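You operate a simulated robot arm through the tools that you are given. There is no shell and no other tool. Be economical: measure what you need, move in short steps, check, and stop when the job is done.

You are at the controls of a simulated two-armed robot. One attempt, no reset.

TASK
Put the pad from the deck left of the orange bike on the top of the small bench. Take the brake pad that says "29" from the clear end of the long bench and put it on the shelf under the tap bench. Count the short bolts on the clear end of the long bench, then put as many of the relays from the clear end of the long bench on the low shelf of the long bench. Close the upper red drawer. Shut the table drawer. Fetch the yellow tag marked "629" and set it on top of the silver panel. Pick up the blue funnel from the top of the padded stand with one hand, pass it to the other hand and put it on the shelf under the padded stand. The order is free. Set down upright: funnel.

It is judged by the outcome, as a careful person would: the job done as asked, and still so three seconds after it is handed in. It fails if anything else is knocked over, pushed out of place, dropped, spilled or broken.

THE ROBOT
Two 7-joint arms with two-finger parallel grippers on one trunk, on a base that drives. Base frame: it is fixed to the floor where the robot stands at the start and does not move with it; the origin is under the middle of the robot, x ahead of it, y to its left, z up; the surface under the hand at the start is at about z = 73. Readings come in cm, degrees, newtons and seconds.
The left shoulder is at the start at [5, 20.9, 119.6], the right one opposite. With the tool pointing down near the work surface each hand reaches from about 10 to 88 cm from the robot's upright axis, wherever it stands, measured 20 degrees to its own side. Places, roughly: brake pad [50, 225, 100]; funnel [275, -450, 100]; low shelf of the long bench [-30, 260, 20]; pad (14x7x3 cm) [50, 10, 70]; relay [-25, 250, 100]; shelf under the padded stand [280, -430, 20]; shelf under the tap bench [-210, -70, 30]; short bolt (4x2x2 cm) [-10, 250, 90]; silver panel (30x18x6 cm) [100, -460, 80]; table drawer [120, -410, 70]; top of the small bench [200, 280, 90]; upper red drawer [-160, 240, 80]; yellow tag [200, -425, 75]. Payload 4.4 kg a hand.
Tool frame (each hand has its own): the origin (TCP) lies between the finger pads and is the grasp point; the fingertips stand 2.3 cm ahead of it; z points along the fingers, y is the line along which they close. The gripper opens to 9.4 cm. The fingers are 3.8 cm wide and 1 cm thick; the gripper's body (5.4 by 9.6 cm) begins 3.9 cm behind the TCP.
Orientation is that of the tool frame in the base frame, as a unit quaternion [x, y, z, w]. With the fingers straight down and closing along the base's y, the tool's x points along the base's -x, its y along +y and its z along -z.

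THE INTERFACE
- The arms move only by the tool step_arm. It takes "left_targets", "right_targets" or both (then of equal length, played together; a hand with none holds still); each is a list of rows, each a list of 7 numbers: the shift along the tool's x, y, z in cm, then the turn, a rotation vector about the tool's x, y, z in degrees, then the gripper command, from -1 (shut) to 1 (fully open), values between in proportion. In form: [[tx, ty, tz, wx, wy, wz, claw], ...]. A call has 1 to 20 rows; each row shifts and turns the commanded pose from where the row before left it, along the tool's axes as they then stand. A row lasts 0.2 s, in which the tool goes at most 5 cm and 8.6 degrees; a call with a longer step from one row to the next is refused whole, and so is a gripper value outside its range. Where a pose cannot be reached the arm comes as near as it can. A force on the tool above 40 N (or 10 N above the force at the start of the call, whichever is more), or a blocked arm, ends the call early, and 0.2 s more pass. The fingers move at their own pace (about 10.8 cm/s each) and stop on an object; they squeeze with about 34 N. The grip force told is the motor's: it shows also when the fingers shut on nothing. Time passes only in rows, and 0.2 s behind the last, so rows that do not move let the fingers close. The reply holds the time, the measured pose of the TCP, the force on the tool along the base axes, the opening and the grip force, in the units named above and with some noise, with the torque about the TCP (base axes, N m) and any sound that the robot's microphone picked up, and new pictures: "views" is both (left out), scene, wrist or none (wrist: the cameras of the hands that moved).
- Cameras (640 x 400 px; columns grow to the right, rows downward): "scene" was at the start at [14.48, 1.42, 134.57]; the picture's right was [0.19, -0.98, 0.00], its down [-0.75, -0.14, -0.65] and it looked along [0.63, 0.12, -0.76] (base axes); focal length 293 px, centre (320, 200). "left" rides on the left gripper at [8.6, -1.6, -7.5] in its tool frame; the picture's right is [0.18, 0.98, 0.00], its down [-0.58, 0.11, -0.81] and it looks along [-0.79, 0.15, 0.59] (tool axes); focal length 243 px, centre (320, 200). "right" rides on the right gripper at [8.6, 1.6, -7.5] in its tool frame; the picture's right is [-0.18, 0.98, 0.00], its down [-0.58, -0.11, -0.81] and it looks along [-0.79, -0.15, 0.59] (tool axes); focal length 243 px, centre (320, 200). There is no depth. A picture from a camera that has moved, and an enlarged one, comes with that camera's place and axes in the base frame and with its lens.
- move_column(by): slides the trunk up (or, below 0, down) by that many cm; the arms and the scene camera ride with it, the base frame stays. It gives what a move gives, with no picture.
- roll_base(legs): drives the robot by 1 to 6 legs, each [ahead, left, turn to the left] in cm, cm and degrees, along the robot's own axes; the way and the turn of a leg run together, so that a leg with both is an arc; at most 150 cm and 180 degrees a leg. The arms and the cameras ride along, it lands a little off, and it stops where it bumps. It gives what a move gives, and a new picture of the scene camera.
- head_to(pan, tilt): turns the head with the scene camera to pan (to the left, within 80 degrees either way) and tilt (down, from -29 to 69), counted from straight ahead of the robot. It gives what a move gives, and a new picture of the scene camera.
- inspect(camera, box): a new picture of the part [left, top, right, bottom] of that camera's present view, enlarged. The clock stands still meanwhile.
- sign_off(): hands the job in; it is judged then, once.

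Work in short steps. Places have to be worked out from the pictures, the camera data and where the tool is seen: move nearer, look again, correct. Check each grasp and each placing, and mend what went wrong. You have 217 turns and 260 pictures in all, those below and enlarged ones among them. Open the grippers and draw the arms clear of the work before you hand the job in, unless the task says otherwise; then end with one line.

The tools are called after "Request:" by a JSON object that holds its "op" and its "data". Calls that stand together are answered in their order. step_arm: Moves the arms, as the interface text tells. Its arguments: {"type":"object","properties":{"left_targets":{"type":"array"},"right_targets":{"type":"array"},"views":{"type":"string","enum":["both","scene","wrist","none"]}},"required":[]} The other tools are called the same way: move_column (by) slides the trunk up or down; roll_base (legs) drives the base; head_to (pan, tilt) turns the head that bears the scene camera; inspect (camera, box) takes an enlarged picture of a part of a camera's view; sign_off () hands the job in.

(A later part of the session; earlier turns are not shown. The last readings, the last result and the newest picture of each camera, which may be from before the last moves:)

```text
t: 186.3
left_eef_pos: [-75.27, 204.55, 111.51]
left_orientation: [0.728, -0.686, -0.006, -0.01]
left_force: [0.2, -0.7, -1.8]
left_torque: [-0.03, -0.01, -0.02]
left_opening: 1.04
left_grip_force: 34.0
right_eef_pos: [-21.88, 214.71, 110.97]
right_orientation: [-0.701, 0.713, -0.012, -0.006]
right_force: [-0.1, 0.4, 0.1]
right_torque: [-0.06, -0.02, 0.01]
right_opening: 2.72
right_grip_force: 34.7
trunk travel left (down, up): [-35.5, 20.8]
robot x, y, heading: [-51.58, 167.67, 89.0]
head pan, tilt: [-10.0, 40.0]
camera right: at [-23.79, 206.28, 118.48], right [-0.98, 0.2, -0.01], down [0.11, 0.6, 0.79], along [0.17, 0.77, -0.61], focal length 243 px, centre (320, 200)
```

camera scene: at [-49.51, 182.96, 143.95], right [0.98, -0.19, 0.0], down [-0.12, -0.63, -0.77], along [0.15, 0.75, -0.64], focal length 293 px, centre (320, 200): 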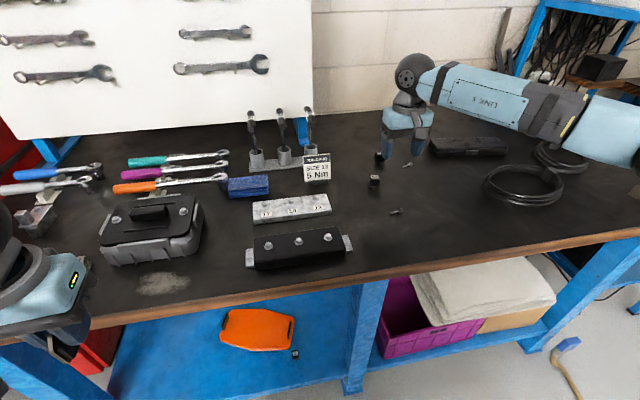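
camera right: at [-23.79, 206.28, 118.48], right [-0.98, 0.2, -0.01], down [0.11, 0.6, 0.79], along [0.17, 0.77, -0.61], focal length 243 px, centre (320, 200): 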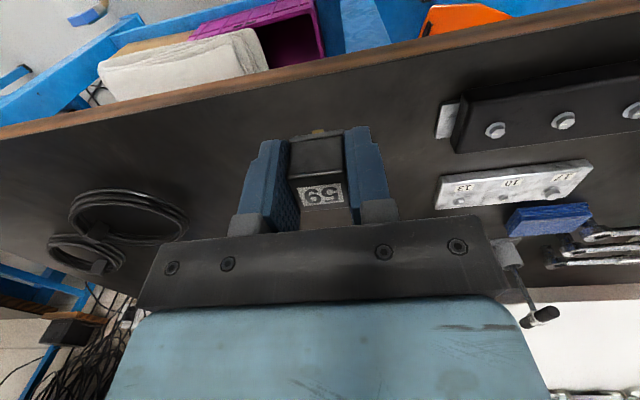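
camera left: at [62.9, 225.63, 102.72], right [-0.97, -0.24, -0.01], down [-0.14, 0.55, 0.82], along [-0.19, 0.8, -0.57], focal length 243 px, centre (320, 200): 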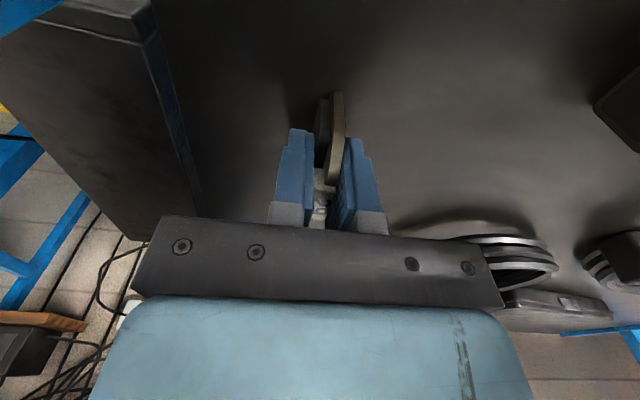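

Relay 59 is held. I repeat the route: back out, shift left, lower the trunk.

Request:
{"op": "roll_base", "data": {"legs": [[-32, 0, 0], [0, 16, 0]]}}

Request:
{"op": "move_column", "data": {"by": -34}}

Request:
{"op": "step_arm", "data": {"right_targets": [[-2, 2, 0, 0, 0, 0, -1], [-2, 2, 3, 0, 0, 0, -1], [0, 2, 4.4, 0, 0, 0, -1], [0, 2, 4.4, 0, 0, 0, -1], [0, 2, 4.4, 0, 0, 0, -1], [0, 2, 4.4, 0, 0, 0, -1], [0, 2, 4.4, 0, 0, 0, -1], [0, 2, 4.4, 0, 0, 0, -1], [0, 2, 4.4, 0, 0, 0, -1], [0, 2, 4.4, 0, 0, 0, -1], [0, 0, 4.4, 0, 0, 0, -1], [0, 0, 0, 0, 0, 0, -1]], "views": "scene"}}

```text
t: 190.1
left_eef_pos: [-91.87, 172.63, 111.5]
left_orientation: [0.727, -0.687, -0.007, -0.011]
left_force: [0.1, -0.2, -1.9]
left_torque: [-0.02, 0.0, 0.02]
left_opening: 1.08
left_grip_force: 33.6
right_eef_pos: [-38.5, 182.79, 110.94]
right_orientation: [-0.7, 0.714, -0.013, -0.005]
right_force: [0.3, -0.1, -0.5]
right_torque: [0.0, -0.01, -0.01]
right_opening: 2.7
right_grip_force: 33.6
trunk travel left (down, up): [-35.5, 20.8]
robot x, y, heading: [-68.31, 136.15, 88.9]
head pan, tilt: [-10.0, 40.0]
camera scene: at [-66.27, 151.13, 143.95], right [0.98, -0.19, 0.0], down [-0.12, -0.63, -0.77], along [0.15, 0.75, -0.64], focal length 293 px, centre (320, 200)
```

scene: 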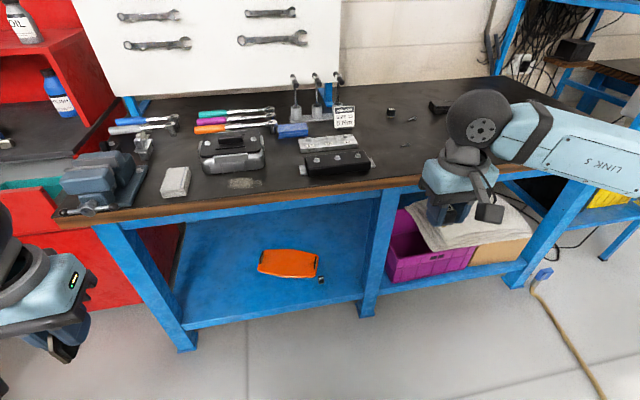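

```text
t: 193.4
left_eef_pos: [-91.94, 172.65, 77.51]
left_orientation: [0.727, -0.687, -0.007, -0.012]
left_force: [-0.2, -0.1, -1.1]
left_torque: [0.02, -0.03, 0.04]
left_opening: 1.06
left_grip_force: 34.0
right_eef_pos: [-38.53, 182.67, 76.9]
right_orientation: [-0.701, 0.713, -0.012, -0.005]
right_force: [0.4, -0.2, -0.8]
right_torque: [0.02, -0.01, 0.01]
right_opening: 2.71
right_grip_force: 34.0
trunk travel left (down, up): [-1.5, 54.8]
robot x, y, heading: [-68.44, 135.85, 89.0]
head pan, tilt: [-10.0, 40.0]
```

```text
t: 196.0
left_eef_pos: [-91.91, 172.74, 77.53]
left_orientation: [0.727, -0.687, -0.007, -0.012]
left_force: [-0.2, 0.0, -0.4]
left_torque: [-0.01, 0.03, 0.02]
left_opening: 1.05
left_grip_force: 34.1
right_eef_pos: [-58.02, 186.03, 33.94]
right_orientation: [-0.701, 0.713, -0.012, -0.005]
right_force: [0.1, -0.3, -0.1]
right_torque: [0.0, -0.02, -0.04]
right_opening: 2.69
right_grip_force: 34.2
trunk travel left (down, up): [-1.5, 54.8]
robot x, y, heading: [-68.1, 136.09, 88.9]
head pan, tilt: [-10.0, 40.0]
camera scene: at [-66.26, 151.13, 109.95], right [0.98, -0.19, 0.0], down [-0.12, -0.63, -0.77], along [0.15, 0.75, -0.64], focal length 293 px, centre (320, 200)
```

scene: 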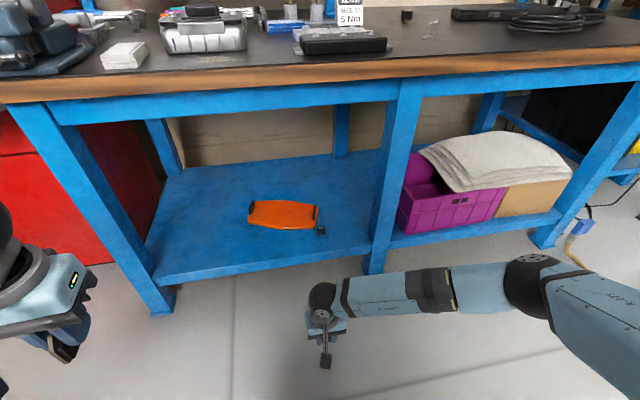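

Drive in 30 cm and extend to [-60, 229].

Request:
{"op": "roll_base", "data": {"legs": [[31, 0, 0]]}}

Request:
{"op": "step_arm", "data": {"right_targets": [[-4, 0.8, 0, 0, 0, 0, -1], [-4, 0.8, 0, 0, 0, 0, -1], [-4, 0, 2, 0, 0, 0, -1], [0, 0, 3, 0, 0, 0, -1], [0, 0, 2, 0, 0, 0, -1], [0, 0, 0, 0, 0, 0, -1]], "views": "both"}}

```text
t: 198.1
left_eef_pos: [-91.41, 203.34, 77.54]
left_orientation: [0.727, -0.687, -0.008, -0.012]
left_force: [0.3, -0.2, -0.7]
left_torque: [-0.04, -0.01, 0.0]
left_opening: 1.02
left_grip_force: 34.4
right_eef_pos: [-57.4, 216.87, 33.99]
right_orientation: [-0.7, 0.714, -0.012, -0.005]
right_force: [0.3, 0.2, -0.3]
right_torque: [0.04, -0.01, -0.01]
right_opening: 2.71
right_grip_force: 33.7
trunk travel left (down, up): [-1.5, 54.8]
robot x, y, heading: [-67.87, 167.08, 88.9]
head pan, tilt: [-10.0, 40.0]
camera scene: at [-65.66, 181.91, 109.94], right [0.98, -0.19, 0.0], down [-0.12, -0.63, -0.77], along [0.15, 0.75, -0.64], focal length 293 px, centre (320, 200)
```

scene: 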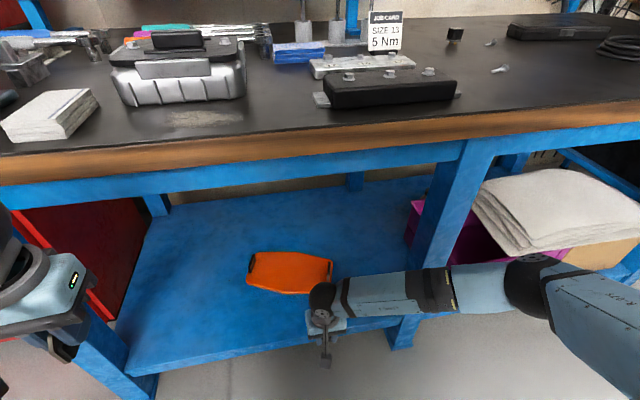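

```text
t: 199.5
left_eef_pos: [-91.41, 203.39, 77.6]
left_orientation: [0.727, -0.686, -0.007, -0.012]
left_force: [1.2, 0.5, -0.8]
left_torque: [0.01, 0.01, 0.02]
left_opening: 1.09
left_grip_force: 34.2
right_eef_pos: [-58.72, 228.67, 26.72]
right_orientation: [-0.701, 0.713, -0.012, -0.006]
right_force: [-0.9, -0.4, 0.3]
right_torque: [0.0, 0.0, -0.01]
right_opening: 2.69
right_grip_force: 33.7
trunk travel left (down, up): [-1.5, 54.8]
robot x, y, heading: [-67.78, 167.14, 88.8]
head pan, tilt: [-10.0, 40.0]
camera scene: at [-65.66, 181.9, 109.95], right [0.98, -0.19, 0.0], down [-0.12, -0.63, -0.77], along [0.15, 0.75, -0.64], focal length 293 px, centre (320, 200)
camera right: at [-60.69, 220.25, 34.26], right [-0.98, 0.2, -0.01], down [0.11, 0.6, 0.79], along [0.17, 0.77, -0.61], focal length 243 px, centre (320, 200)
```

scene: 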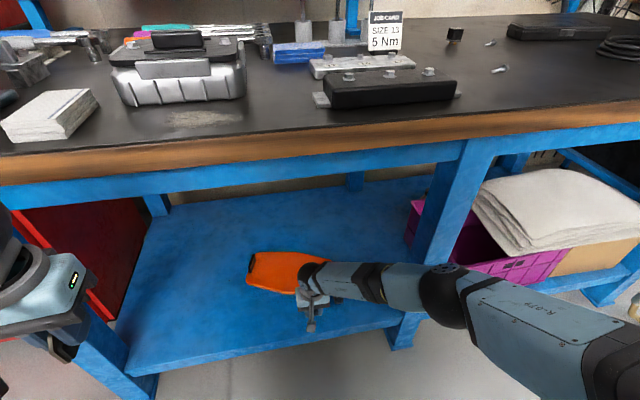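
right: 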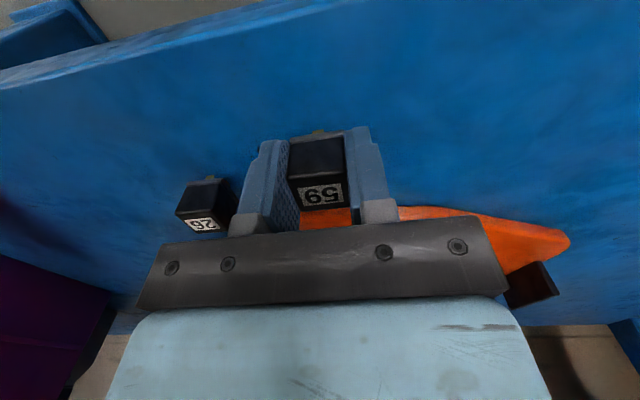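

Both clear. I lower gently onto the shelf and release with a small opening.

Request:
{"op": "step_arm", "data": {"right_targets": [[0, 1, 1.5, 0, 0, 0, -1], [0, 0, 0.5, 0, 0, 0, -1], [0, 0, 0.3, 0, 0, 0, -1], [0, 0, 0, 0, 0, 0, -1], [0, 0, 0, 0, 0, 0, -0.2], [0, 0, 0, 0, 0, 0, 0.1], [0, 0, 0, 0, 0, 0, 0.1]], "views": "wrist"}}

```text
t: 201.1
left_eef_pos: [-91.32, 203.39, 77.57]
left_orientation: [0.727, -0.687, -0.007, -0.012]
left_force: [-0.3, 0.8, -1.3]
left_torque: [0.0, -0.01, 0.01]
left_opening: 1.09
left_grip_force: 34.2
right_eef_pos: [-59.57, 228.7, 24.4]
right_orientation: [-0.7, 0.714, -0.012, -0.005]
right_force: [1.9, 0.4, 0.9]
right_torque: [-0.05, 0.17, 0.0]
right_opening: 4.88
right_grip_force: 0.0
trunk travel left (down, up): [-1.5, 54.8]
robot x, y, heading: [-67.67, 166.89, 88.9]
head pan, tilt: [-10.0, 40.0]
camera right: at [-61.64, 220.27, 31.96], right [-0.98, 0.2, -0.01], down [0.11, 0.6, 0.79], along [0.17, 0.78, -0.61], focal length 243 px, centre (320, 200)
```

right: 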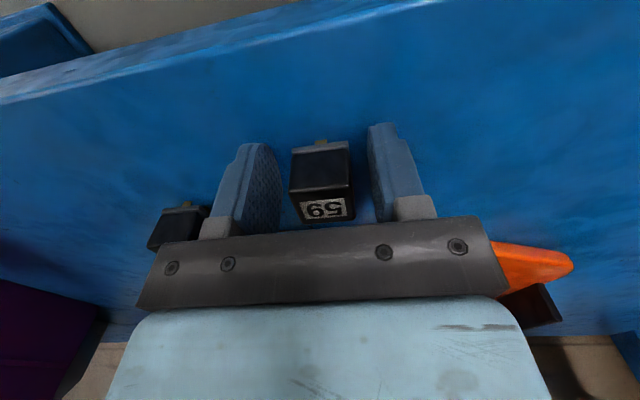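

Relay 59 stands free. I rise straight up, then back the base out.

Request:
{"op": "step_arm", "data": {"right_targets": [[0, 0, -2, 0, 0, 0, 0.1], [0, 0, -3, 0, 0, 0, 0.1], [0, 0, -4, 0, 0, 0, 0.1], [0, 0, 0, 0, 0, 0, 0.1]], "views": "wrist"}}

Request:
{"op": "roll_base", "data": {"legs": [[-32, 0, 0]]}}

Request:
{"op": "move_column", "data": {"by": 34}}

```text
t: 202.1
left_eef_pos: [-91.29, 203.38, 77.59]
left_orientation: [0.727, -0.686, -0.007, -0.012]
left_force: [0.4, -0.5, -2.0]
left_torque: [0.03, -0.01, -0.01]
left_opening: 1.04
left_grip_force: 33.8
right_eef_pos: [-59.78, 228.93, 33.24]
right_orientation: [-0.7, 0.714, -0.012, -0.006]
right_force: [-0.8, -0.3, -0.9]
right_torque: [0.03, 0.0, 0.0]
right_opening: 5.16
right_grip_force: 0.0
trunk travel left (down, up): [-1.5, 54.8]
robot x, y, heading: [-67.97, 166.77, 88.9]
head pan, tilt: [-10.0, 40.0]
camera right: at [-61.7, 220.51, 40.96], right [-0.98, 0.2, -0.01], down [0.11, 0.6, 0.79], along [0.17, 0.77, -0.61], focal length 243 px, centre (320, 200)
```

right: 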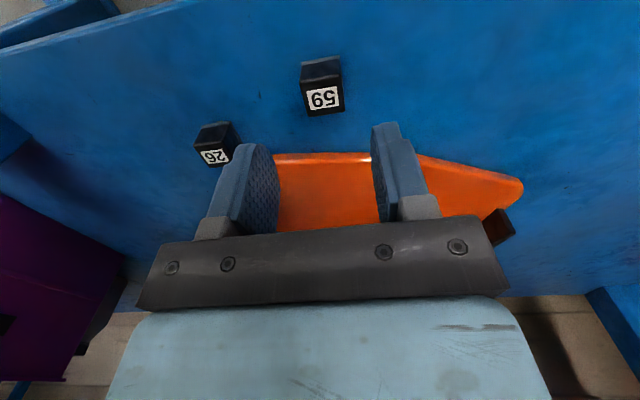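

```text
t: 204.2
left_eef_pos: [-91.99, 171.75, 77.6]
left_orientation: [0.727, -0.686, -0.007, -0.012]
left_force: [-0.5, 1.0, -0.7]
left_torque: [-0.02, 0.06, 0.02]
left_opening: 1.05
left_grip_force: 33.6
right_eef_pos: [-60.49, 197.19, 33.41]
right_orientation: [-0.701, 0.713, -0.012, -0.006]
right_force: [0.4, -0.3, 0.3]
right_torque: [-0.02, 0.01, -0.01]
right_opening: 5.18
right_grip_force: 0.1
trunk travel left (down, up): [-1.5, 54.8]
robot x, y, heading: [-68.11, 135.05, 89.0]
head pan, tilt: [-10.0, 40.0]
camera scene: at [-66.28, 150.12, 109.95], right [0.98, -0.19, 0.0], down [-0.12, -0.63, -0.77], along [0.15, 0.75, -0.64], focal length 293 px, centre (320, 200)
```

scene: 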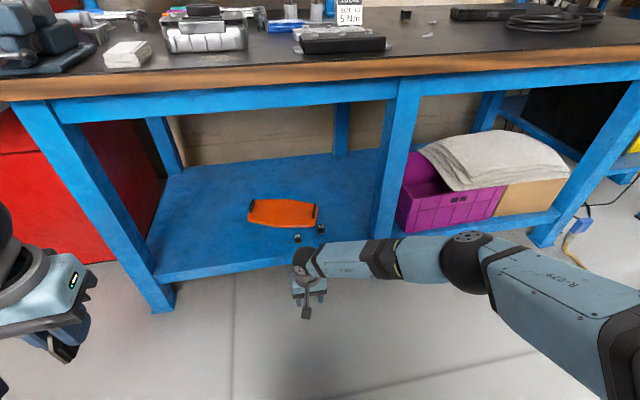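

```text
t: 207.5
left_eef_pos: [-91.91, 171.76, 111.57]
left_orientation: [0.727, -0.686, -0.007, -0.011]
left_force: [0.3, 0.0, -1.2]
left_torque: [-0.01, -0.02, -0.03]
left_opening: 1.06
left_grip_force: 34.4
right_eef_pos: [-60.43, 197.23, 67.19]
right_orientation: [-0.7, 0.714, -0.012, -0.005]
right_force: [0.5, 0.6, 1.1]
right_torque: [0.0, -0.02, 0.0]
right_opening: 5.15
right_grip_force: 0.1
trunk travel left (down, up): [-35.5, 20.8]
robot x, y, heading: [-68.07, 135.15, 88.6]
head pan, tilt: [-10.0, 40.0]
```

Both relays are on the low shelf. I raise the right hand and look left at the red cabinet.

Request:
{"op": "step_arm", "data": {"right_targets": [[0, 0, -5, 0, 0, 0, 0], [0, 0, -5, 0, 0, 0, 0], [0, 0, -5, 0, 0, 0, 0], [0, 0, -5, 0, 0, 0, 0], [0, 0, -5, 0, 0, 0, 0], [0, -3, -4, 0, 0, 0, 0], [2, -3, -3, 0, 0, 0, 0], [3, -3, 0, 0, 0, 0, 0], [3, -3, 0, 0, 0, 0, 0], [3, -3, 0, 0, 0, 0, 0], [0, 0, 0, 0, 0, 0, 0]], "views": "none"}}

Request:
{"op": "head_to", "data": {"pan": 45, "tilt": 35}}

```text
t: 209.9
left_eef_pos: [-91.92, 171.73, 111.44]
left_orientation: [0.727, -0.686, -0.007, -0.011]
left_force: [-0.9, 0.0, -1.5]
left_torque: [-0.04, 0.03, -0.01]
left_opening: 1.08
left_grip_force: 33.9
right_eef_pos: [-46.18, 186.79, 99.72]
right_orientation: [-0.7, 0.714, -0.013, -0.006]
right_force: [0.2, 0.9, 0.7]
right_torque: [0.0, 0.0, 0.0]
right_opening: 4.69
right_grip_force: 0.1
trunk travel left (down, up): [-35.5, 20.8]
robot x, y, heading: [-68.17, 135.51, 89.2]
head pan, tilt: [-10.0, 40.0]
```

```text
t: 211.2
left_eef_pos: [-91.9, 171.55, 111.55]
left_orientation: [0.726, -0.687, -0.007, -0.012]
left_force: [0.0, -0.9, -0.3]
left_torque: [0.02, 0.0, 0.02]
left_opening: 1.06
left_grip_force: 33.8
right_eef_pos: [-46.02, 186.71, 99.8]
right_orientation: [-0.7, 0.714, -0.013, -0.006]
right_force: [-0.2, 0.6, -0.1]
right_torque: [0.01, 0.0, 0.01]
right_opening: 4.68
right_grip_force: 0.1
trunk travel left (down, up): [-35.5, 20.8]
robot x, y, heading: [-68.31, 135.17, 88.7]
head pan, tilt: [45.0, 35.0]
camera scene: at [-74.02, 148.14, 144.7], right [0.72, 0.69, 0.0], down [0.4, -0.41, -0.82], along [-0.57, 0.59, -0.57], focal length 293 px, centre (320, 200)
```

scene: 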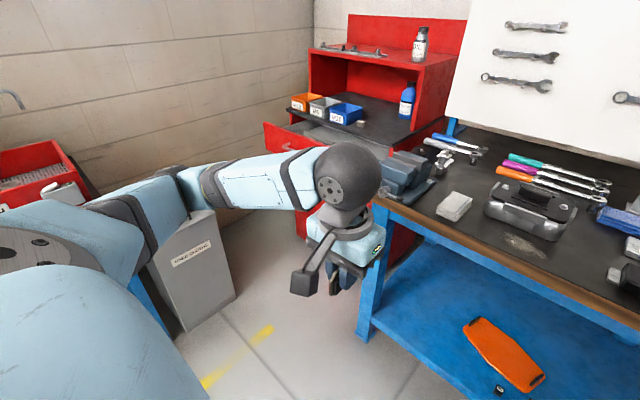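

The upper red drawer is pulled out. I drive left to stand before the cabinet.

Request:
{"op": "roll_base", "data": {"legs": [[0, 62, 0]]}}

Request:
{"op": "head_to", "data": {"pan": 12, "tilt": 40}}

```text
t: 217.1
left_eef_pos: [-154.47, 172.86, 111.53]
left_orientation: [0.727, -0.687, -0.007, -0.012]
left_force: [0.0, 0.4, -1.2]
left_torque: [0.0, 0.01, 0.02]
left_opening: 1.05
left_grip_force: 33.9
right_eef_pos: [-108.61, 187.89, 99.83]
right_orientation: [-0.7, 0.714, -0.012, -0.005]
right_force: [0.5, -0.9, -1.7]
right_torque: [-0.02, 0.0, 0.01]
right_opening: 4.68
right_grip_force: 0.0
trunk travel left (down, up): [-35.5, 20.8]
robot x, y, heading: [-131.0, 136.34, 88.8]
head pan, tilt: [45.0, 35.0]
camera scene: at [-136.46, 149.37, 144.7], right [0.72, 0.69, 0.0], down [0.4, -0.41, -0.82], along [-0.57, 0.59, -0.57], focal length 293 px, centre (320, 200)
```

scene: 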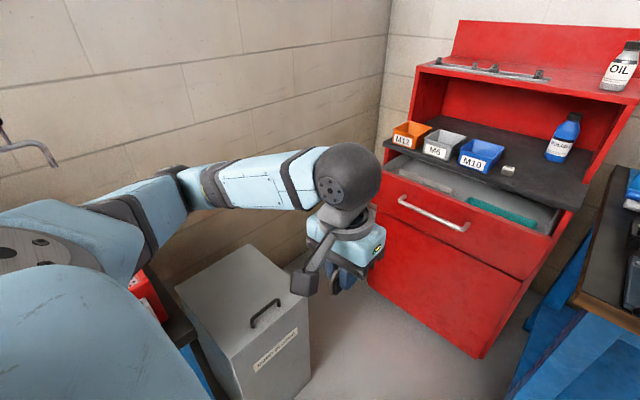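

```text
t: 218.1
left_eef_pos: [-154.28, 172.93, 111.58]
left_orientation: [0.727, -0.687, -0.006, -0.012]
left_force: [-0.3, -0.5, -1.3]
left_torque: [-0.01, -0.05, 0.01]
left_opening: 1.04
left_grip_force: 33.6
right_eef_pos: [-108.64, 187.83, 99.79]
right_orientation: [-0.7, 0.714, -0.013, -0.005]
right_force: [0.3, -0.2, 0.0]
right_torque: [-0.02, 0.02, 0.02]
right_opening: 4.69
right_grip_force: 0.0
trunk travel left (down, up): [-35.5, 20.8]
robot x, y, heading: [-130.6, 136.18, 88.9]
head pan, tilt: [12.0, 40.0]
camera scene: at [-131.96, 151.37, 143.95], right [0.98, 0.19, 0.0], down [0.12, -0.63, -0.77], along [-0.15, 0.75, -0.64], focal length 293 px, centre (320, 200)
```

scene: 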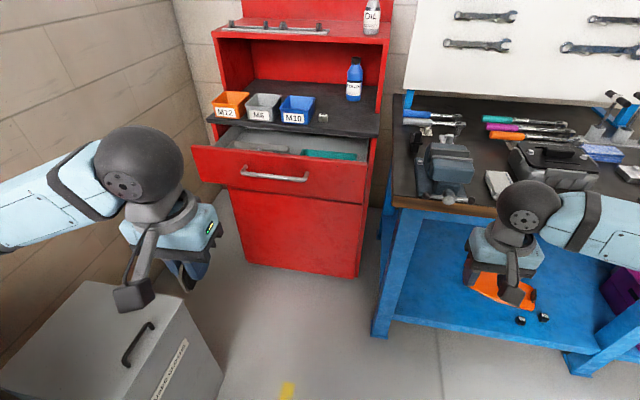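

Drawer front is near y ≈ 238 with a handle at z ≈ 81 (x −180…−154). I shift left a little, lift the left hand away, and set the closed right hand low in front; then I'll push by driving.

Request:
{"op": "roll_base", "data": {"legs": [[0, 7, 0]]}}

Request:
{"op": "step_arm", "data": {"right_targets": [[-0.9, 4.5, 0, 0, 0, 0, -1], [-0.9, 4.5, 0, 0, 0, 0, -1], [-0.9, 4.5, 0, 0, 0, 0, -1], [-0.9, 4.5, 0, 0, 0, 0, -1], [-0.9, 4.5, 0, 0, 0, 0, -1], [-0.9, 4.5, 0, 0, 0, 0, -1], [-0.9, 4.5, 0, 0, 0, 0, -1], [-0.9, 4.5, 0, 0, 0, 0, -1], [-0.9, 4.5, 0, 0, 0, 0, -1], [0, 0, 4.4, 0, 0, 0, -1], [0, 0, 4.4, 0, 0, 0, -1], [0, 0, 4.4, 0, 0, 0, -1], [0, 0, 4.4, 0, 0, 0, -1], [0, 0, 4.2, 0, 0, 0, -1], [0, 0, 0, 0, 0, 0, -1]], "left_targets": [[0, 1.5, -1.5, 0, 0, 0, -1], [0, 1.5, -1.5, 0, 0, 0, -1], [0, 1.5, -1.5, 0, 0, 0, -1], [0, 1.5, -1.5, 0, 0, 0, -1], [0, 1.5, -1.5, 0, 0, 0, -1], [0, 1.5, -1.5, 0, 0, 0, -1], [0, 0, 0, 0, 0, 0, -1], [0, 0, 0, 0, 0, 0, -1], [0, 0, 0, 0, 0, 0, -1], [0, 0, 0, 0, 0, 0, -1], [0, 0, 0, 0, 0, 0, -1], [0, 0, 0, 0, 0, 0, -1], [0, 0, 0, 0, 0, 0, -1], [0, 0, 0, 0, 0, 0, -1], [0, 0, 0, 0, 0, 0, -1]], "views": "scene"}}

```text
t: 219.4
left_eef_pos: [-161.26, 173.04, 111.5]
left_orientation: [0.727, -0.687, -0.007, -0.011]
left_force: [-0.3, -0.1, -1.0]
left_torque: [0.03, 0.01, -0.04]
left_opening: 1.05
left_grip_force: 33.2
right_eef_pos: [-115.35, 188.12, 99.88]
right_orientation: [-0.7, 0.714, -0.012, -0.005]
right_force: [-0.4, -0.1, -0.1]
right_torque: [0.01, -0.04, -0.02]
right_opening: 4.7
right_grip_force: 0.0
trunk travel left (down, up): [-35.5, 20.8]
robot x, y, heading: [-137.57, 136.45, 88.8]
head pan, tilt: [12.0, 40.0]
camera scene: at [-138.88, 151.51, 143.95], right [0.98, 0.19, 0.0], down [0.12, -0.63, -0.77], along [-0.14, 0.75, -0.64], focal length 293 px, centre (320, 200)
```

scene: 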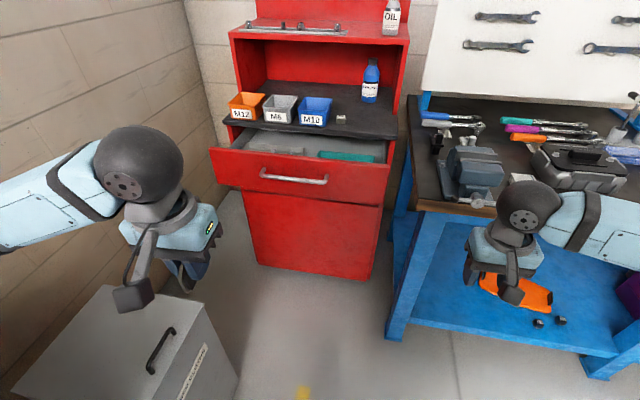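

```text
t: 222.6
left_eef_pos: [-170.36, 172.42, 120.56]
left_orientation: [0.727, -0.687, -0.008, -0.01]
left_force: [0.6, -0.4, -0.8]
left_torque: [-0.04, 0.01, -0.02]
left_opening: 1.08
left_grip_force: 33.9
right_eef_pos: [-155.7, 196.48, 77.38]
right_orientation: [-0.7, 0.714, -0.012, -0.006]
right_force: [-0.6, 0.3, -0.1]
right_torque: [0.0, 0.03, 0.0]
right_opening: 0.0
right_grip_force: 33.4
trunk travel left (down, up): [-35.5, 20.8]
robot x, y, heading: [-137.47, 136.69, 88.8]
head pan, tilt: [12.0, 40.0]
camera scene: at [-138.83, 151.5, 143.95], right [0.98, 0.19, 0.0], down [0.12, -0.63, -0.77], along [-0.14, 0.75, -0.64], focal length 293 px, centre (320, 200)
```

scene: 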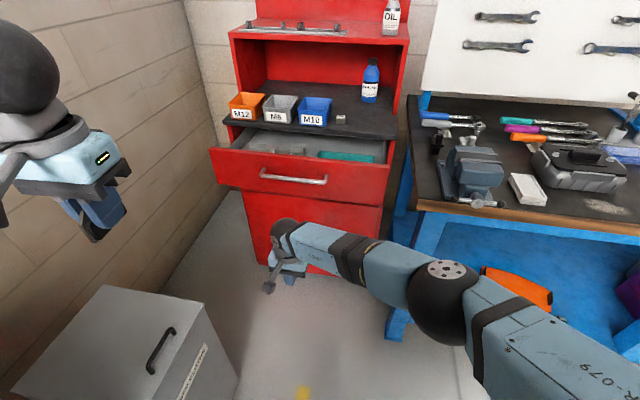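

The right elbow would near the bench corner if I drive far, so I extend the arm first, drive only ~19 cm and push with the arm.

Request:
{"op": "step_arm", "data": {"right_targets": [[-4, 0.5, 0, 0, 0, 0, -1], [-4, 0.5, 0, 0, 0, 0, -1], [-4, 0, 0, 0, 0, 0, -1], [-4, 0, 0, 0, 0, 0, -1], [0, 0, 0, 0, 0, 0, -1]], "views": "none"}}

Request:
{"op": "roll_base", "data": {"legs": [[19, 0, 0]]}}

```text
t: 223.8
left_eef_pos: [-170.38, 172.38, 120.41]
left_orientation: [0.727, -0.687, -0.007, -0.011]
left_force: [0.0, 0.3, -1.1]
left_torque: [0.03, 0.0, 0.0]
left_opening: 1.07
left_grip_force: 34.6
right_eef_pos: [-152.63, 200.7, 78.58]
right_orientation: [-0.7, 0.714, -0.012, -0.005]
right_force: [0.5, 0.3, 0.1]
right_torque: [-0.01, 0.02, 0.04]
right_opening: 0.0
right_grip_force: 33.9
right hand out of reach, approached as far as the arm can: row 1, 2, 3, 4
trunk travel left (down, up): [-35.5, 20.8]
robot x, y, heading: [-137.37, 136.43, 89.1]
head pan, tilt: [12.0, 40.0]
```

```text
t: 225.3
left_eef_pos: [-169.97, 191.33, 120.43]
left_orientation: [0.727, -0.686, -0.008, -0.01]
left_force: [0.7, 0.0, -0.9]
left_torque: [-0.02, 0.03, -0.04]
left_opening: 1.07
left_grip_force: 33.9
right_eef_pos: [-152.46, 219.57, 78.52]
right_orientation: [-0.701, 0.713, -0.011, -0.006]
right_force: [-0.1, 0.4, 0.0]
right_torque: [0.02, 0.0, 0.01]
right_opening: 0.02
right_grip_force: 34.1
trunk travel left (down, up): [-35.5, 20.8]
robot x, y, heading: [-137.11, 155.49, 88.8]
head pan, tilt: [12.0, 40.0]
camera scene: at [-138.53, 170.49, 143.94], right [0.98, 0.19, 0.0], down [0.12, -0.63, -0.77], along [-0.15, 0.75, -0.64], focal length 293 px, centre (320, 200)
```

scene: 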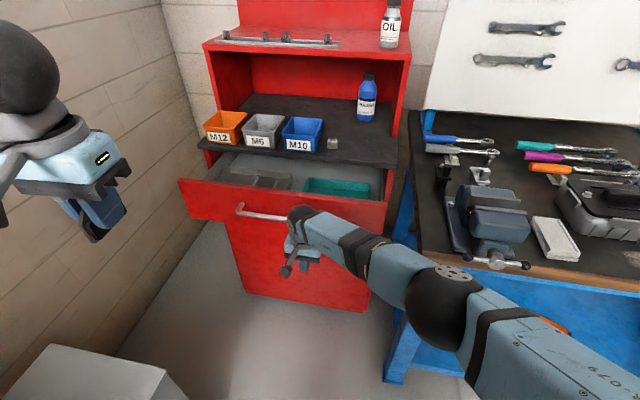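

The cross reach is too short. I turn the robot left 25° so the right arm points straight at the drawer, and look.

Request:
{"op": "roll_base", "data": {"legs": [[0, 0, 25]]}}

Request:
{"op": "step_arm", "data": {"right_targets": [[0, 0, 0, 0, 0, 8.3, -1], [0, -3, 0, 0, 0, 8.3, -1], [0, -4, 0, 0, 0, 8.3, -1], [0, -4, 0, 0, 0, 0, -1], [-4, -3, 0, 0, 0, 0, -1], [-4, -2, 0, 0, 0, 0, -1], [0, 0, 0, 0, 0, 0, -1]], "views": "scene"}}

```text
t: 227.0
left_eef_pos: [-182.07, 174.09, 120.48]
left_orientation: [0.859, -0.512, -0.009, -0.009]
left_force: [0.5, 0.1, -2.0]
left_torque: [0.01, 0.0, 0.02]
left_opening: 1.05
left_grip_force: 33.8
right_eef_pos: [-178.23, 207.13, 78.49]
right_orientation: [0.838, -0.545, 0.013, 0.002]
right_force: [-1.1, 0.1, -0.2]
right_torque: [0.02, 0.02, 0.0]
right_opening: 0.01
right_grip_force: 33.9
trunk travel left (down, up): [-35.5, 20.8]
robot x, y, heading: [-136.91, 155.34, 114.0]
head pan, tilt: [12.0, 40.0]
camera scene: at [-144.79, 168.38, 143.95], right [0.81, 0.59, 0.0], down [0.38, -0.52, -0.77], along [-0.45, 0.62, -0.64], focal length 293 px, centre (320, 200)
```

scene: 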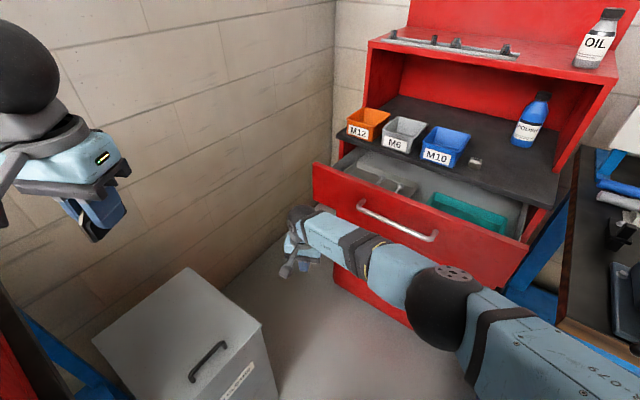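

```text
t: 228.6
left_eef_pos: [-182.14, 174.11, 120.54]
left_orientation: [0.859, -0.512, -0.01, -0.009]
left_force: [-0.3, 0.7, -1.7]
left_torque: [0.01, -0.02, -0.02]
left_opening: 1.05
left_grip_force: 33.9
right_eef_pos: [-162.15, 216.3, 78.47]
right_orientation: [-0.702, 0.712, -0.012, -0.001]
right_force: [0.4, 0.6, 0.1]
right_torque: [-0.03, 0.01, -0.02]
right_opening: 0.0
right_grip_force: 33.6
trunk travel left (down, up): [-35.5, 20.8]
robot x, y, heading: [-137.32, 155.77, 114.1]
head pan, tilt: [12.0, 40.0]
camera scene: at [-144.81, 168.37, 143.95], right [0.81, 0.59, 0.0], down [0.38, -0.52, -0.77], along [-0.45, 0.62, -0.64], focal length 293 px, centre (320, 200)
```

scene: 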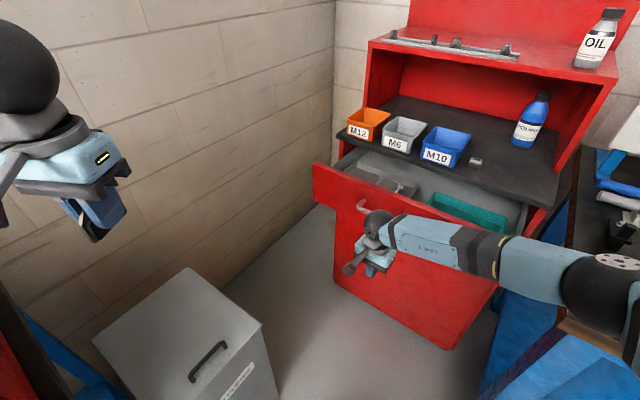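

The hand is in front of the handle now. I extend toward it.

Request:
{"op": "step_arm", "data": {"right_targets": [[-4, 0, 0, 0, 0, 0, -1], [-4, 0, 0, 0, 0, 0, -1], [-4, 0, 0, 0, 0, 0, -1], [-4, 0, 0, 0, 0, 0, -1], [-4, 0, 0, 0, 0, 0, -1], [0, 0, 0, 0, 0, 0, -1]], "views": "scene"}}

```text
t: 229.8
left_eef_pos: [-182.13, 174.07, 120.39]
left_orientation: [0.859, -0.512, -0.009, -0.009]
left_force: [0.3, -0.9, -1.1]
left_torque: [0.0, 0.01, 0.0]
left_opening: 1.05
left_grip_force: 33.8
right_eef_pos: [-160.35, 229.07, 78.29]
right_orientation: [-0.705, 0.709, -0.017, -0.005]
right_force: [-1.8, 0.1, -17.6]
right_torque: [-0.7, 0.21, 0.01]
right_opening: 0.0
right_grip_force: 34.2
right hand out of reach, approached as far as the arm can: row 3, 4, 5
trunk travel left (down, up): [-35.5, 20.8]
robot x, y, heading: [-137.02, 155.46, 113.8]
head pan, tilt: [12.0, 40.0]
stopped in row 6 (right hand): the force on the tool passed its limit at 60 N (the readings are from after the stop); the commanded pose is now the measured one
camera scene: at [-144.81, 168.51, 143.93], right [0.81, 0.59, 0.0], down [0.38, -0.52, -0.77], along [-0.45, 0.62, -0.64], focal length 293 px, centre (320, 200)
```

scene: 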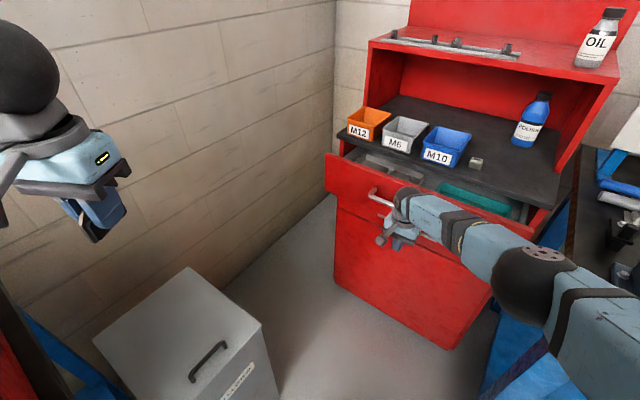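

The drawer has begun to move. I push on by driving straight in +y by 12 cm.

Request:
{"op": "roll_base", "data": {"legs": [[11, -4.9, 0]]}}

```text
t: 231.1
left_eef_pos: [-182.2, 185.6, 120.58]
left_orientation: [0.859, -0.512, -0.009, -0.008]
left_force: [-0.3, 0.6, -0.7]
left_torque: [0.0, 0.03, 0.02]
left_opening: 1.05
left_grip_force: 33.5
right_eef_pos: [-160.62, 240.29, 78.2]
right_orientation: [-0.703, 0.711, -0.02, -0.007]
right_force: [-2.6, 6.4, -6.4]
right_torque: [-1.16, 1.21, 0.23]
right_opening: 0.0
right_grip_force: 34.2
trunk travel left (down, up): [-35.5, 20.8]
robot x, y, heading: [-137.26, 166.7, 114.1]
head pan, tilt: [12.0, 40.0]
stopped in leg 1: the force on the tool passed its limit at 123 N (the readings are from after the stop); the commanded pose is now the measured one
camera scene: at [-144.89, 179.96, 143.94], right [0.81, 0.59, 0.0], down [0.38, -0.52, -0.77], along [-0.45, 0.62, -0.64], focal length 293 px, centre (320, 200)
```

scene: 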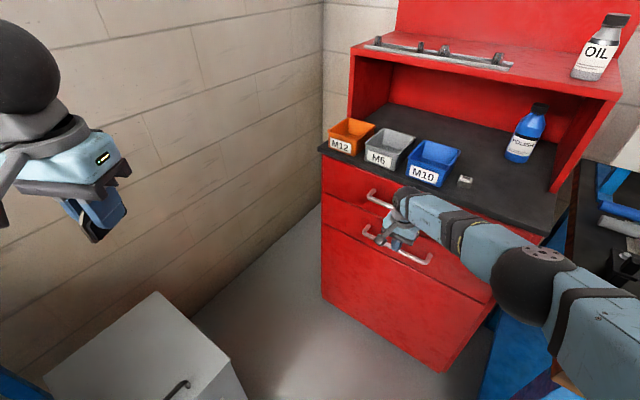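

The drawer seems shut. I zoom to verify, then back away.

Request:
{"op": "inspect", "data": {"camera": "scene", "box": [310, 120, 570, 300]}}

Request:
{"op": "roll_base", "data": {"legs": [[-13, 5.8, 0]]}}

```text
2.22 times, centred on (440, 210) of scene
camera zoom: at [-144.89, 179.96, 143.94], right [0.81, 0.59, 0.0], down [0.38, -0.52, -0.77], along [-0.45, 0.62, -0.64], focal length 651 px, centre (53, 178)
```

zoom: 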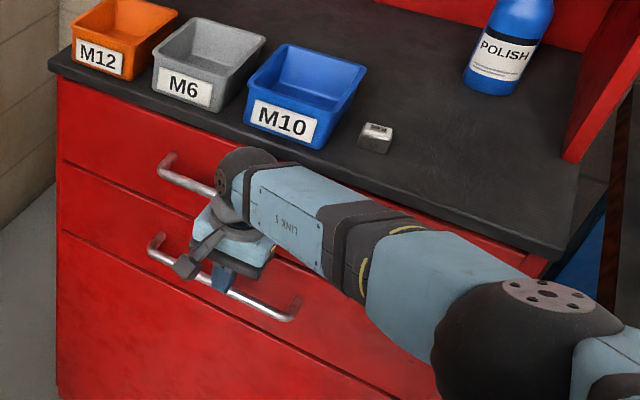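

```text
t: 232.5
left_eef_pos: [-182.14, 171.42, 120.38]
left_orientation: [0.859, -0.512, -0.009, -0.009]
left_force: [-0.6, 0.8, -2.0]
left_torque: [0.02, -0.01, -0.02]
left_opening: 1.07
left_grip_force: 34.6
right_eef_pos: [-160.63, 226.1, 78.35]
right_orientation: [-0.703, 0.711, -0.02, -0.007]
right_force: [1.3, 0.0, -10.1]
right_torque: [-1.05, 2.1, -0.04]
right_opening: 0.0
right_grip_force: 33.8
trunk travel left (down, up): [-35.5, 20.8]
robot x, y, heading: [-137.21, 152.82, 113.9]
head pan, tilt: [12.0, 40.0]
camera scene: at [-144.9, 165.83, 143.94], right [0.81, 0.59, 0.0], down [0.38, -0.52, -0.77], along [-0.45, 0.62, -0.64], focal length 293 px, centre (320, 200)
```

scene: 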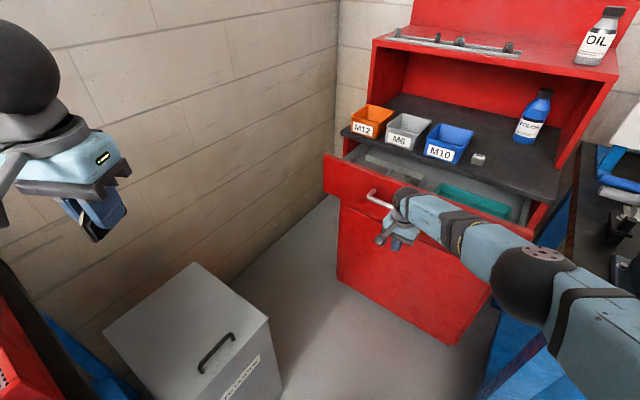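

My hand is wedged on the handle and pulled the drawer along again. I ease the hand down slightly and read the force, then pull away with the arm.

Request:
{"op": "step_arm", "data": {"right_targets": [[0, 0, 0.7, 0, 0, 0, -1], [0, 0, 0.7, 0, 0, 0, -1], [0, 0, 0, 0, 0, 0, -1]], "views": "wrist"}}

Request:
{"op": "inspect", "data": {"camera": "scene", "box": [320, 150, 480, 270]}}

```text
t: 233.1
left_eef_pos: [-182.16, 171.18, 120.55]
left_orientation: [0.858, -0.513, -0.009, -0.01]
left_force: [-0.1, 1.1, -1.9]
left_torque: [-0.06, 0.01, 0.0]
left_opening: 1.08
left_grip_force: 33.7
right_eef_pos: [-160.65, 226.37, 78.19]
right_orientation: [-0.703, 0.711, -0.011, -0.005]
right_force: [3.1, 0.8, 27.1]
right_torque: [0.78, 0.47, -0.03]
right_opening: 0.0
right_grip_force: 34.2
right hand out of reach, approached as far as the arm can: row 2
trunk travel left (down, up): [-35.5, 20.8]
robot x, y, heading: [-137.39, 152.51, 113.9]
head pan, tilt: [12.0, 40.0]
stopped in row 3 (right hand): the force on the tool passed its limit at 46 N (the readings are from after the stop); the commanded pose is now the measured one
camera right: at [-162.58, 217.89, 85.8], right [-0.98, 0.19, -0.01], down [0.11, 0.6, 0.79], along [0.16, 0.78, -0.61], focal length 243 px, centre (320, 200)
```

right: 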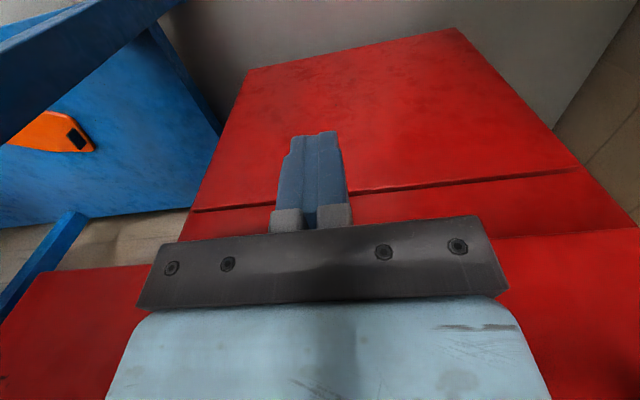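

```text
3.33 times, centred on (400, 210) of scene
camera zoom: at [-144.71, 165.59, 144.0], right [0.81, 0.59, 0.0], down [0.38, -0.52, -0.77], along [-0.45, 0.62, -0.64], focal length 976 px, centre (53, 167)
```

zoom: 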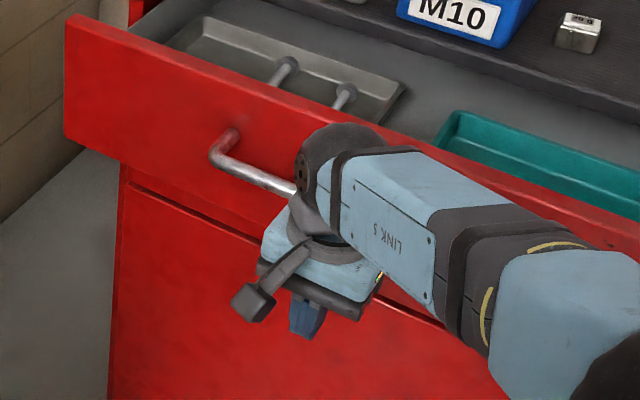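

The handle bar lies in the neck between gripper body and wrist ball. I neutralise the vertical load and pull straight back with the arm.

Request:
{"op": "step_arm", "data": {"right_targets": [[0, 0, -0.3, 0, 0, 0, -1], [2, 0, 0, 0, 0, 0, -1], [3, 0, 0, 0, 0, 0, -1], [3, 0, 0, 0, 0, 0, -1], [0, 0, 0, 0, 0, 0, -1]], "views": "scene"}}

```text
t: 234.3
left_eef_pos: [-182.06, 171.3, 120.45]
left_orientation: [0.859, -0.512, -0.009, -0.009]
left_force: [-0.3, 0.8, -1.2]
left_torque: [-0.02, 0.0, -0.02]
left_opening: 1.06
left_grip_force: 33.7
right_eef_pos: [-160.64, 218.05, 78.24]
right_orientation: [-0.703, 0.711, -0.016, -0.006]
right_force: [6.0, -1.1, 5.8]
right_torque: [0.22, 0.64, -0.23]
right_opening: 0.01
right_grip_force: 33.7
trunk travel left (down, up): [-35.5, 20.8]
robot x, y, heading: [-137.16, 152.52, 114.1]
head pan, tilt: [12.0, 40.0]
camera scene: at [-144.79, 165.68, 143.95], right [0.81, 0.59, 0.0], down [0.38, -0.52, -0.77], along [-0.45, 0.62, -0.64], focal length 293 px, centre (320, 200)
```

scene: 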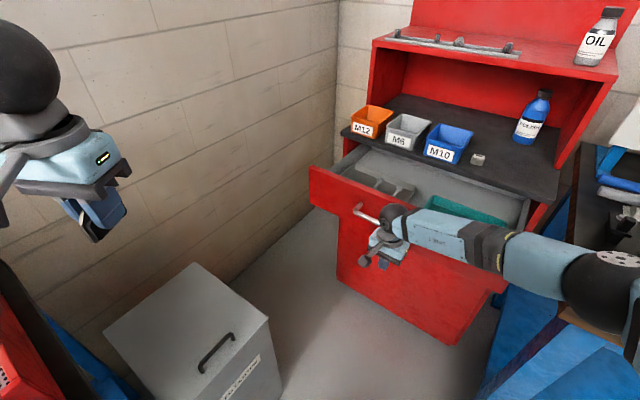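

The drawer slides very freely and follows. I push it in again (arm, then base), then will level the vertical load to zero before a quick retreat.

Request:
{"op": "step_arm", "data": {"right_targets": [[-4, 0, 0, 0, 0, 0, -1], [-4, 0, 0, 0, 0, 0, -1], [0, 0, 0, 0, 0, 0, -1]], "views": "none"}}

Request:
{"op": "roll_base", "data": {"legs": [[12.2, -5.4, 0]]}}

```text
t: 235.1
left_eef_pos: [-182.12, 171.44, 120.51]
left_orientation: [0.859, -0.512, -0.009, -0.009]
left_force: [0.8, 0.5, -0.8]
left_torque: [-0.02, -0.02, 0.0]
left_opening: 1.06
left_grip_force: 33.8
right_eef_pos: [-160.75, 226.08, 78.09]
right_orientation: [-0.704, 0.71, -0.015, -0.007]
right_force: [1.2, -0.2, 0.5]
right_torque: [-0.02, 0.02, 0.02]
right_opening: 0.0
right_grip_force: 33.7
trunk travel left (down, up): [-35.5, 20.8]
robot x, y, heading: [-137.0, 152.55, 114.1]
head pan, tilt: [12.0, 40.0]
```

```text
t: 236.4
left_eef_pos: [-182.23, 184.68, 120.4]
left_orientation: [0.859, -0.512, -0.008, -0.009]
left_force: [-1.0, 0.3, -1.6]
left_torque: [-0.02, -0.01, 0.03]
left_opening: 1.1
left_grip_force: 34.1
right_eef_pos: [-160.83, 239.19, 78.0]
right_orientation: [-0.704, 0.71, -0.015, -0.006]
right_force: [-0.5, 0.8, -1.0]
right_torque: [-0.01, -0.02, 0.02]
right_opening: 0.0
right_grip_force: 33.4
trunk travel left (down, up): [-35.5, 20.8]
robot x, y, heading: [-137.25, 166.01, 114.0]
head pan, tilt: [12.0, 40.0]
camera scene: at [-144.89, 178.98, 143.94], right [0.81, 0.59, 0.0], down [0.38, -0.52, -0.77], along [-0.45, 0.62, -0.64], focal length 293 px, centre (320, 200)
```

scene: 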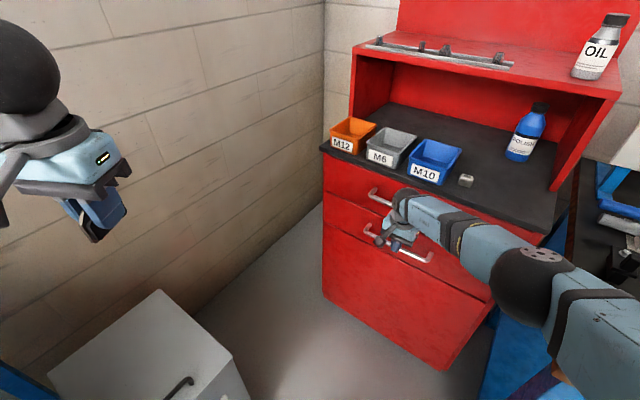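

Vertical load is ~0 now. I nudge the last centimetre and retreat quickly.

Request:
{"op": "step_arm", "data": {"right_targets": [[-0.7, 0, 0, 0, 0, 0, -1], [-0.7, 0, 0, 0, 0, 0, -1], [3, 0, 0, 0, 0, 0, -1], [5, 0, 0, 0, 0, 0, -1], [4, 0, 0, 0, 0, 0, -1], [0, 0, 0, 0, 0, 0, -1]], "views": "scene"}}

```text
t: 237.8
left_eef_pos: [-182.22, 184.7, 120.5]
left_orientation: [0.859, -0.512, -0.009, -0.01]
left_force: [0.2, -0.1, -1.4]
left_torque: [0.02, -0.01, 0.01]
left_opening: 1.08
left_grip_force: 33.7
right_eef_pos: [-160.77, 227.78, 78.54]
right_orientation: [-0.704, 0.71, -0.015, -0.005]
right_force: [0.6, -0.5, 0.3]
right_torque: [-0.01, 0.0, 0.01]
right_opening: 0.0
right_grip_force: 34.1
right hand out of reach, approached as far as the arm can: row 2
trunk travel left (down, up): [-35.5, 20.8]
robot x, y, heading: [-137.31, 165.61, 114.4]
head pan, tilt: [12.0, 40.0]
camera scene: at [-144.91, 178.96, 143.94], right [0.81, 0.59, 0.0], down [0.38, -0.52, -0.77], along [-0.45, 0.62, -0.64], focal length 293 px, centre (320, 200)
```

scene: 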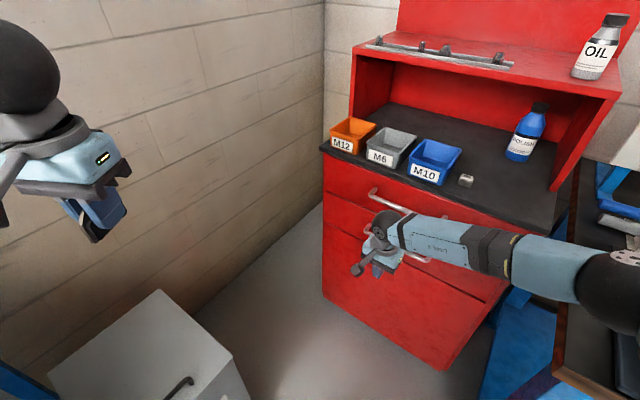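

The drawer stayed shut and the hand is free. I back the base away and zoom in for a check.

Request:
{"op": "roll_base", "data": {"legs": [[-22, 9.8, 0]]}}

Request:
{"op": "inspect", "data": {"camera": "scene", "box": [310, 110, 570, 300]}}

```text
t: 239.6
left_eef_pos: [-182.18, 160.72, 120.46]
left_orientation: [0.859, -0.512, -0.009, -0.01]
left_force: [-0.1, 0.2, -2.0]
left_torque: [0.02, -0.05, 0.01]
left_opening: 1.09
left_grip_force: 33.4
right_eef_pos: [-160.7, 203.96, 78.56]
right_orientation: [-0.703, 0.711, -0.015, -0.006]
right_force: [-0.6, -0.2, 0.2]
right_torque: [-0.03, 0.0, -0.07]
right_opening: 0.01
right_grip_force: 33.7
trunk travel left (down, up): [-35.5, 20.8]
robot x, y, heading: [-137.32, 141.81, 113.9]
head pan, tilt: [12.0, 40.0]
camera scene: at [-144.88, 155.01, 143.95], right [0.81, 0.59, 0.0], down [0.38, -0.52, -0.77], along [-0.45, 0.62, -0.64], focal length 293 px, centre (320, 200)
```

scene: 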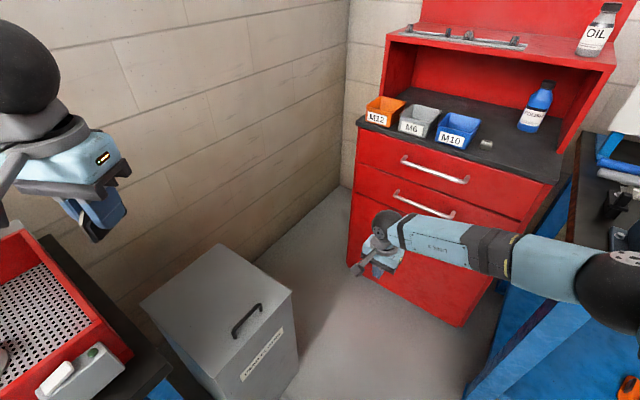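

```text
2.11 times, centred on (440, 205) of scene
camera zoom: at [-144.88, 155.01, 143.95], right [0.81, 0.59, 0.0], down [0.38, -0.52, -0.77], along [-0.45, 0.62, -0.64], focal length 616 px, centre (67, 190)
```

zoom: 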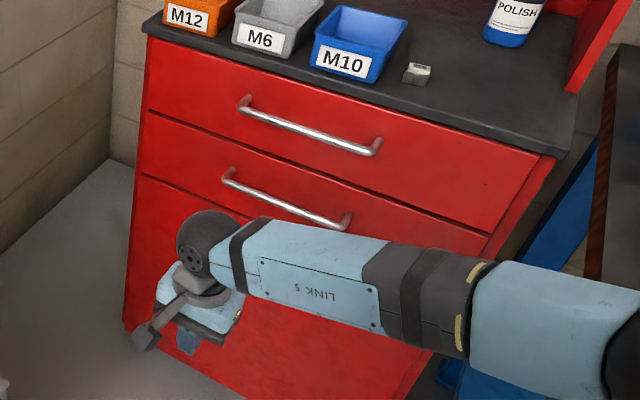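

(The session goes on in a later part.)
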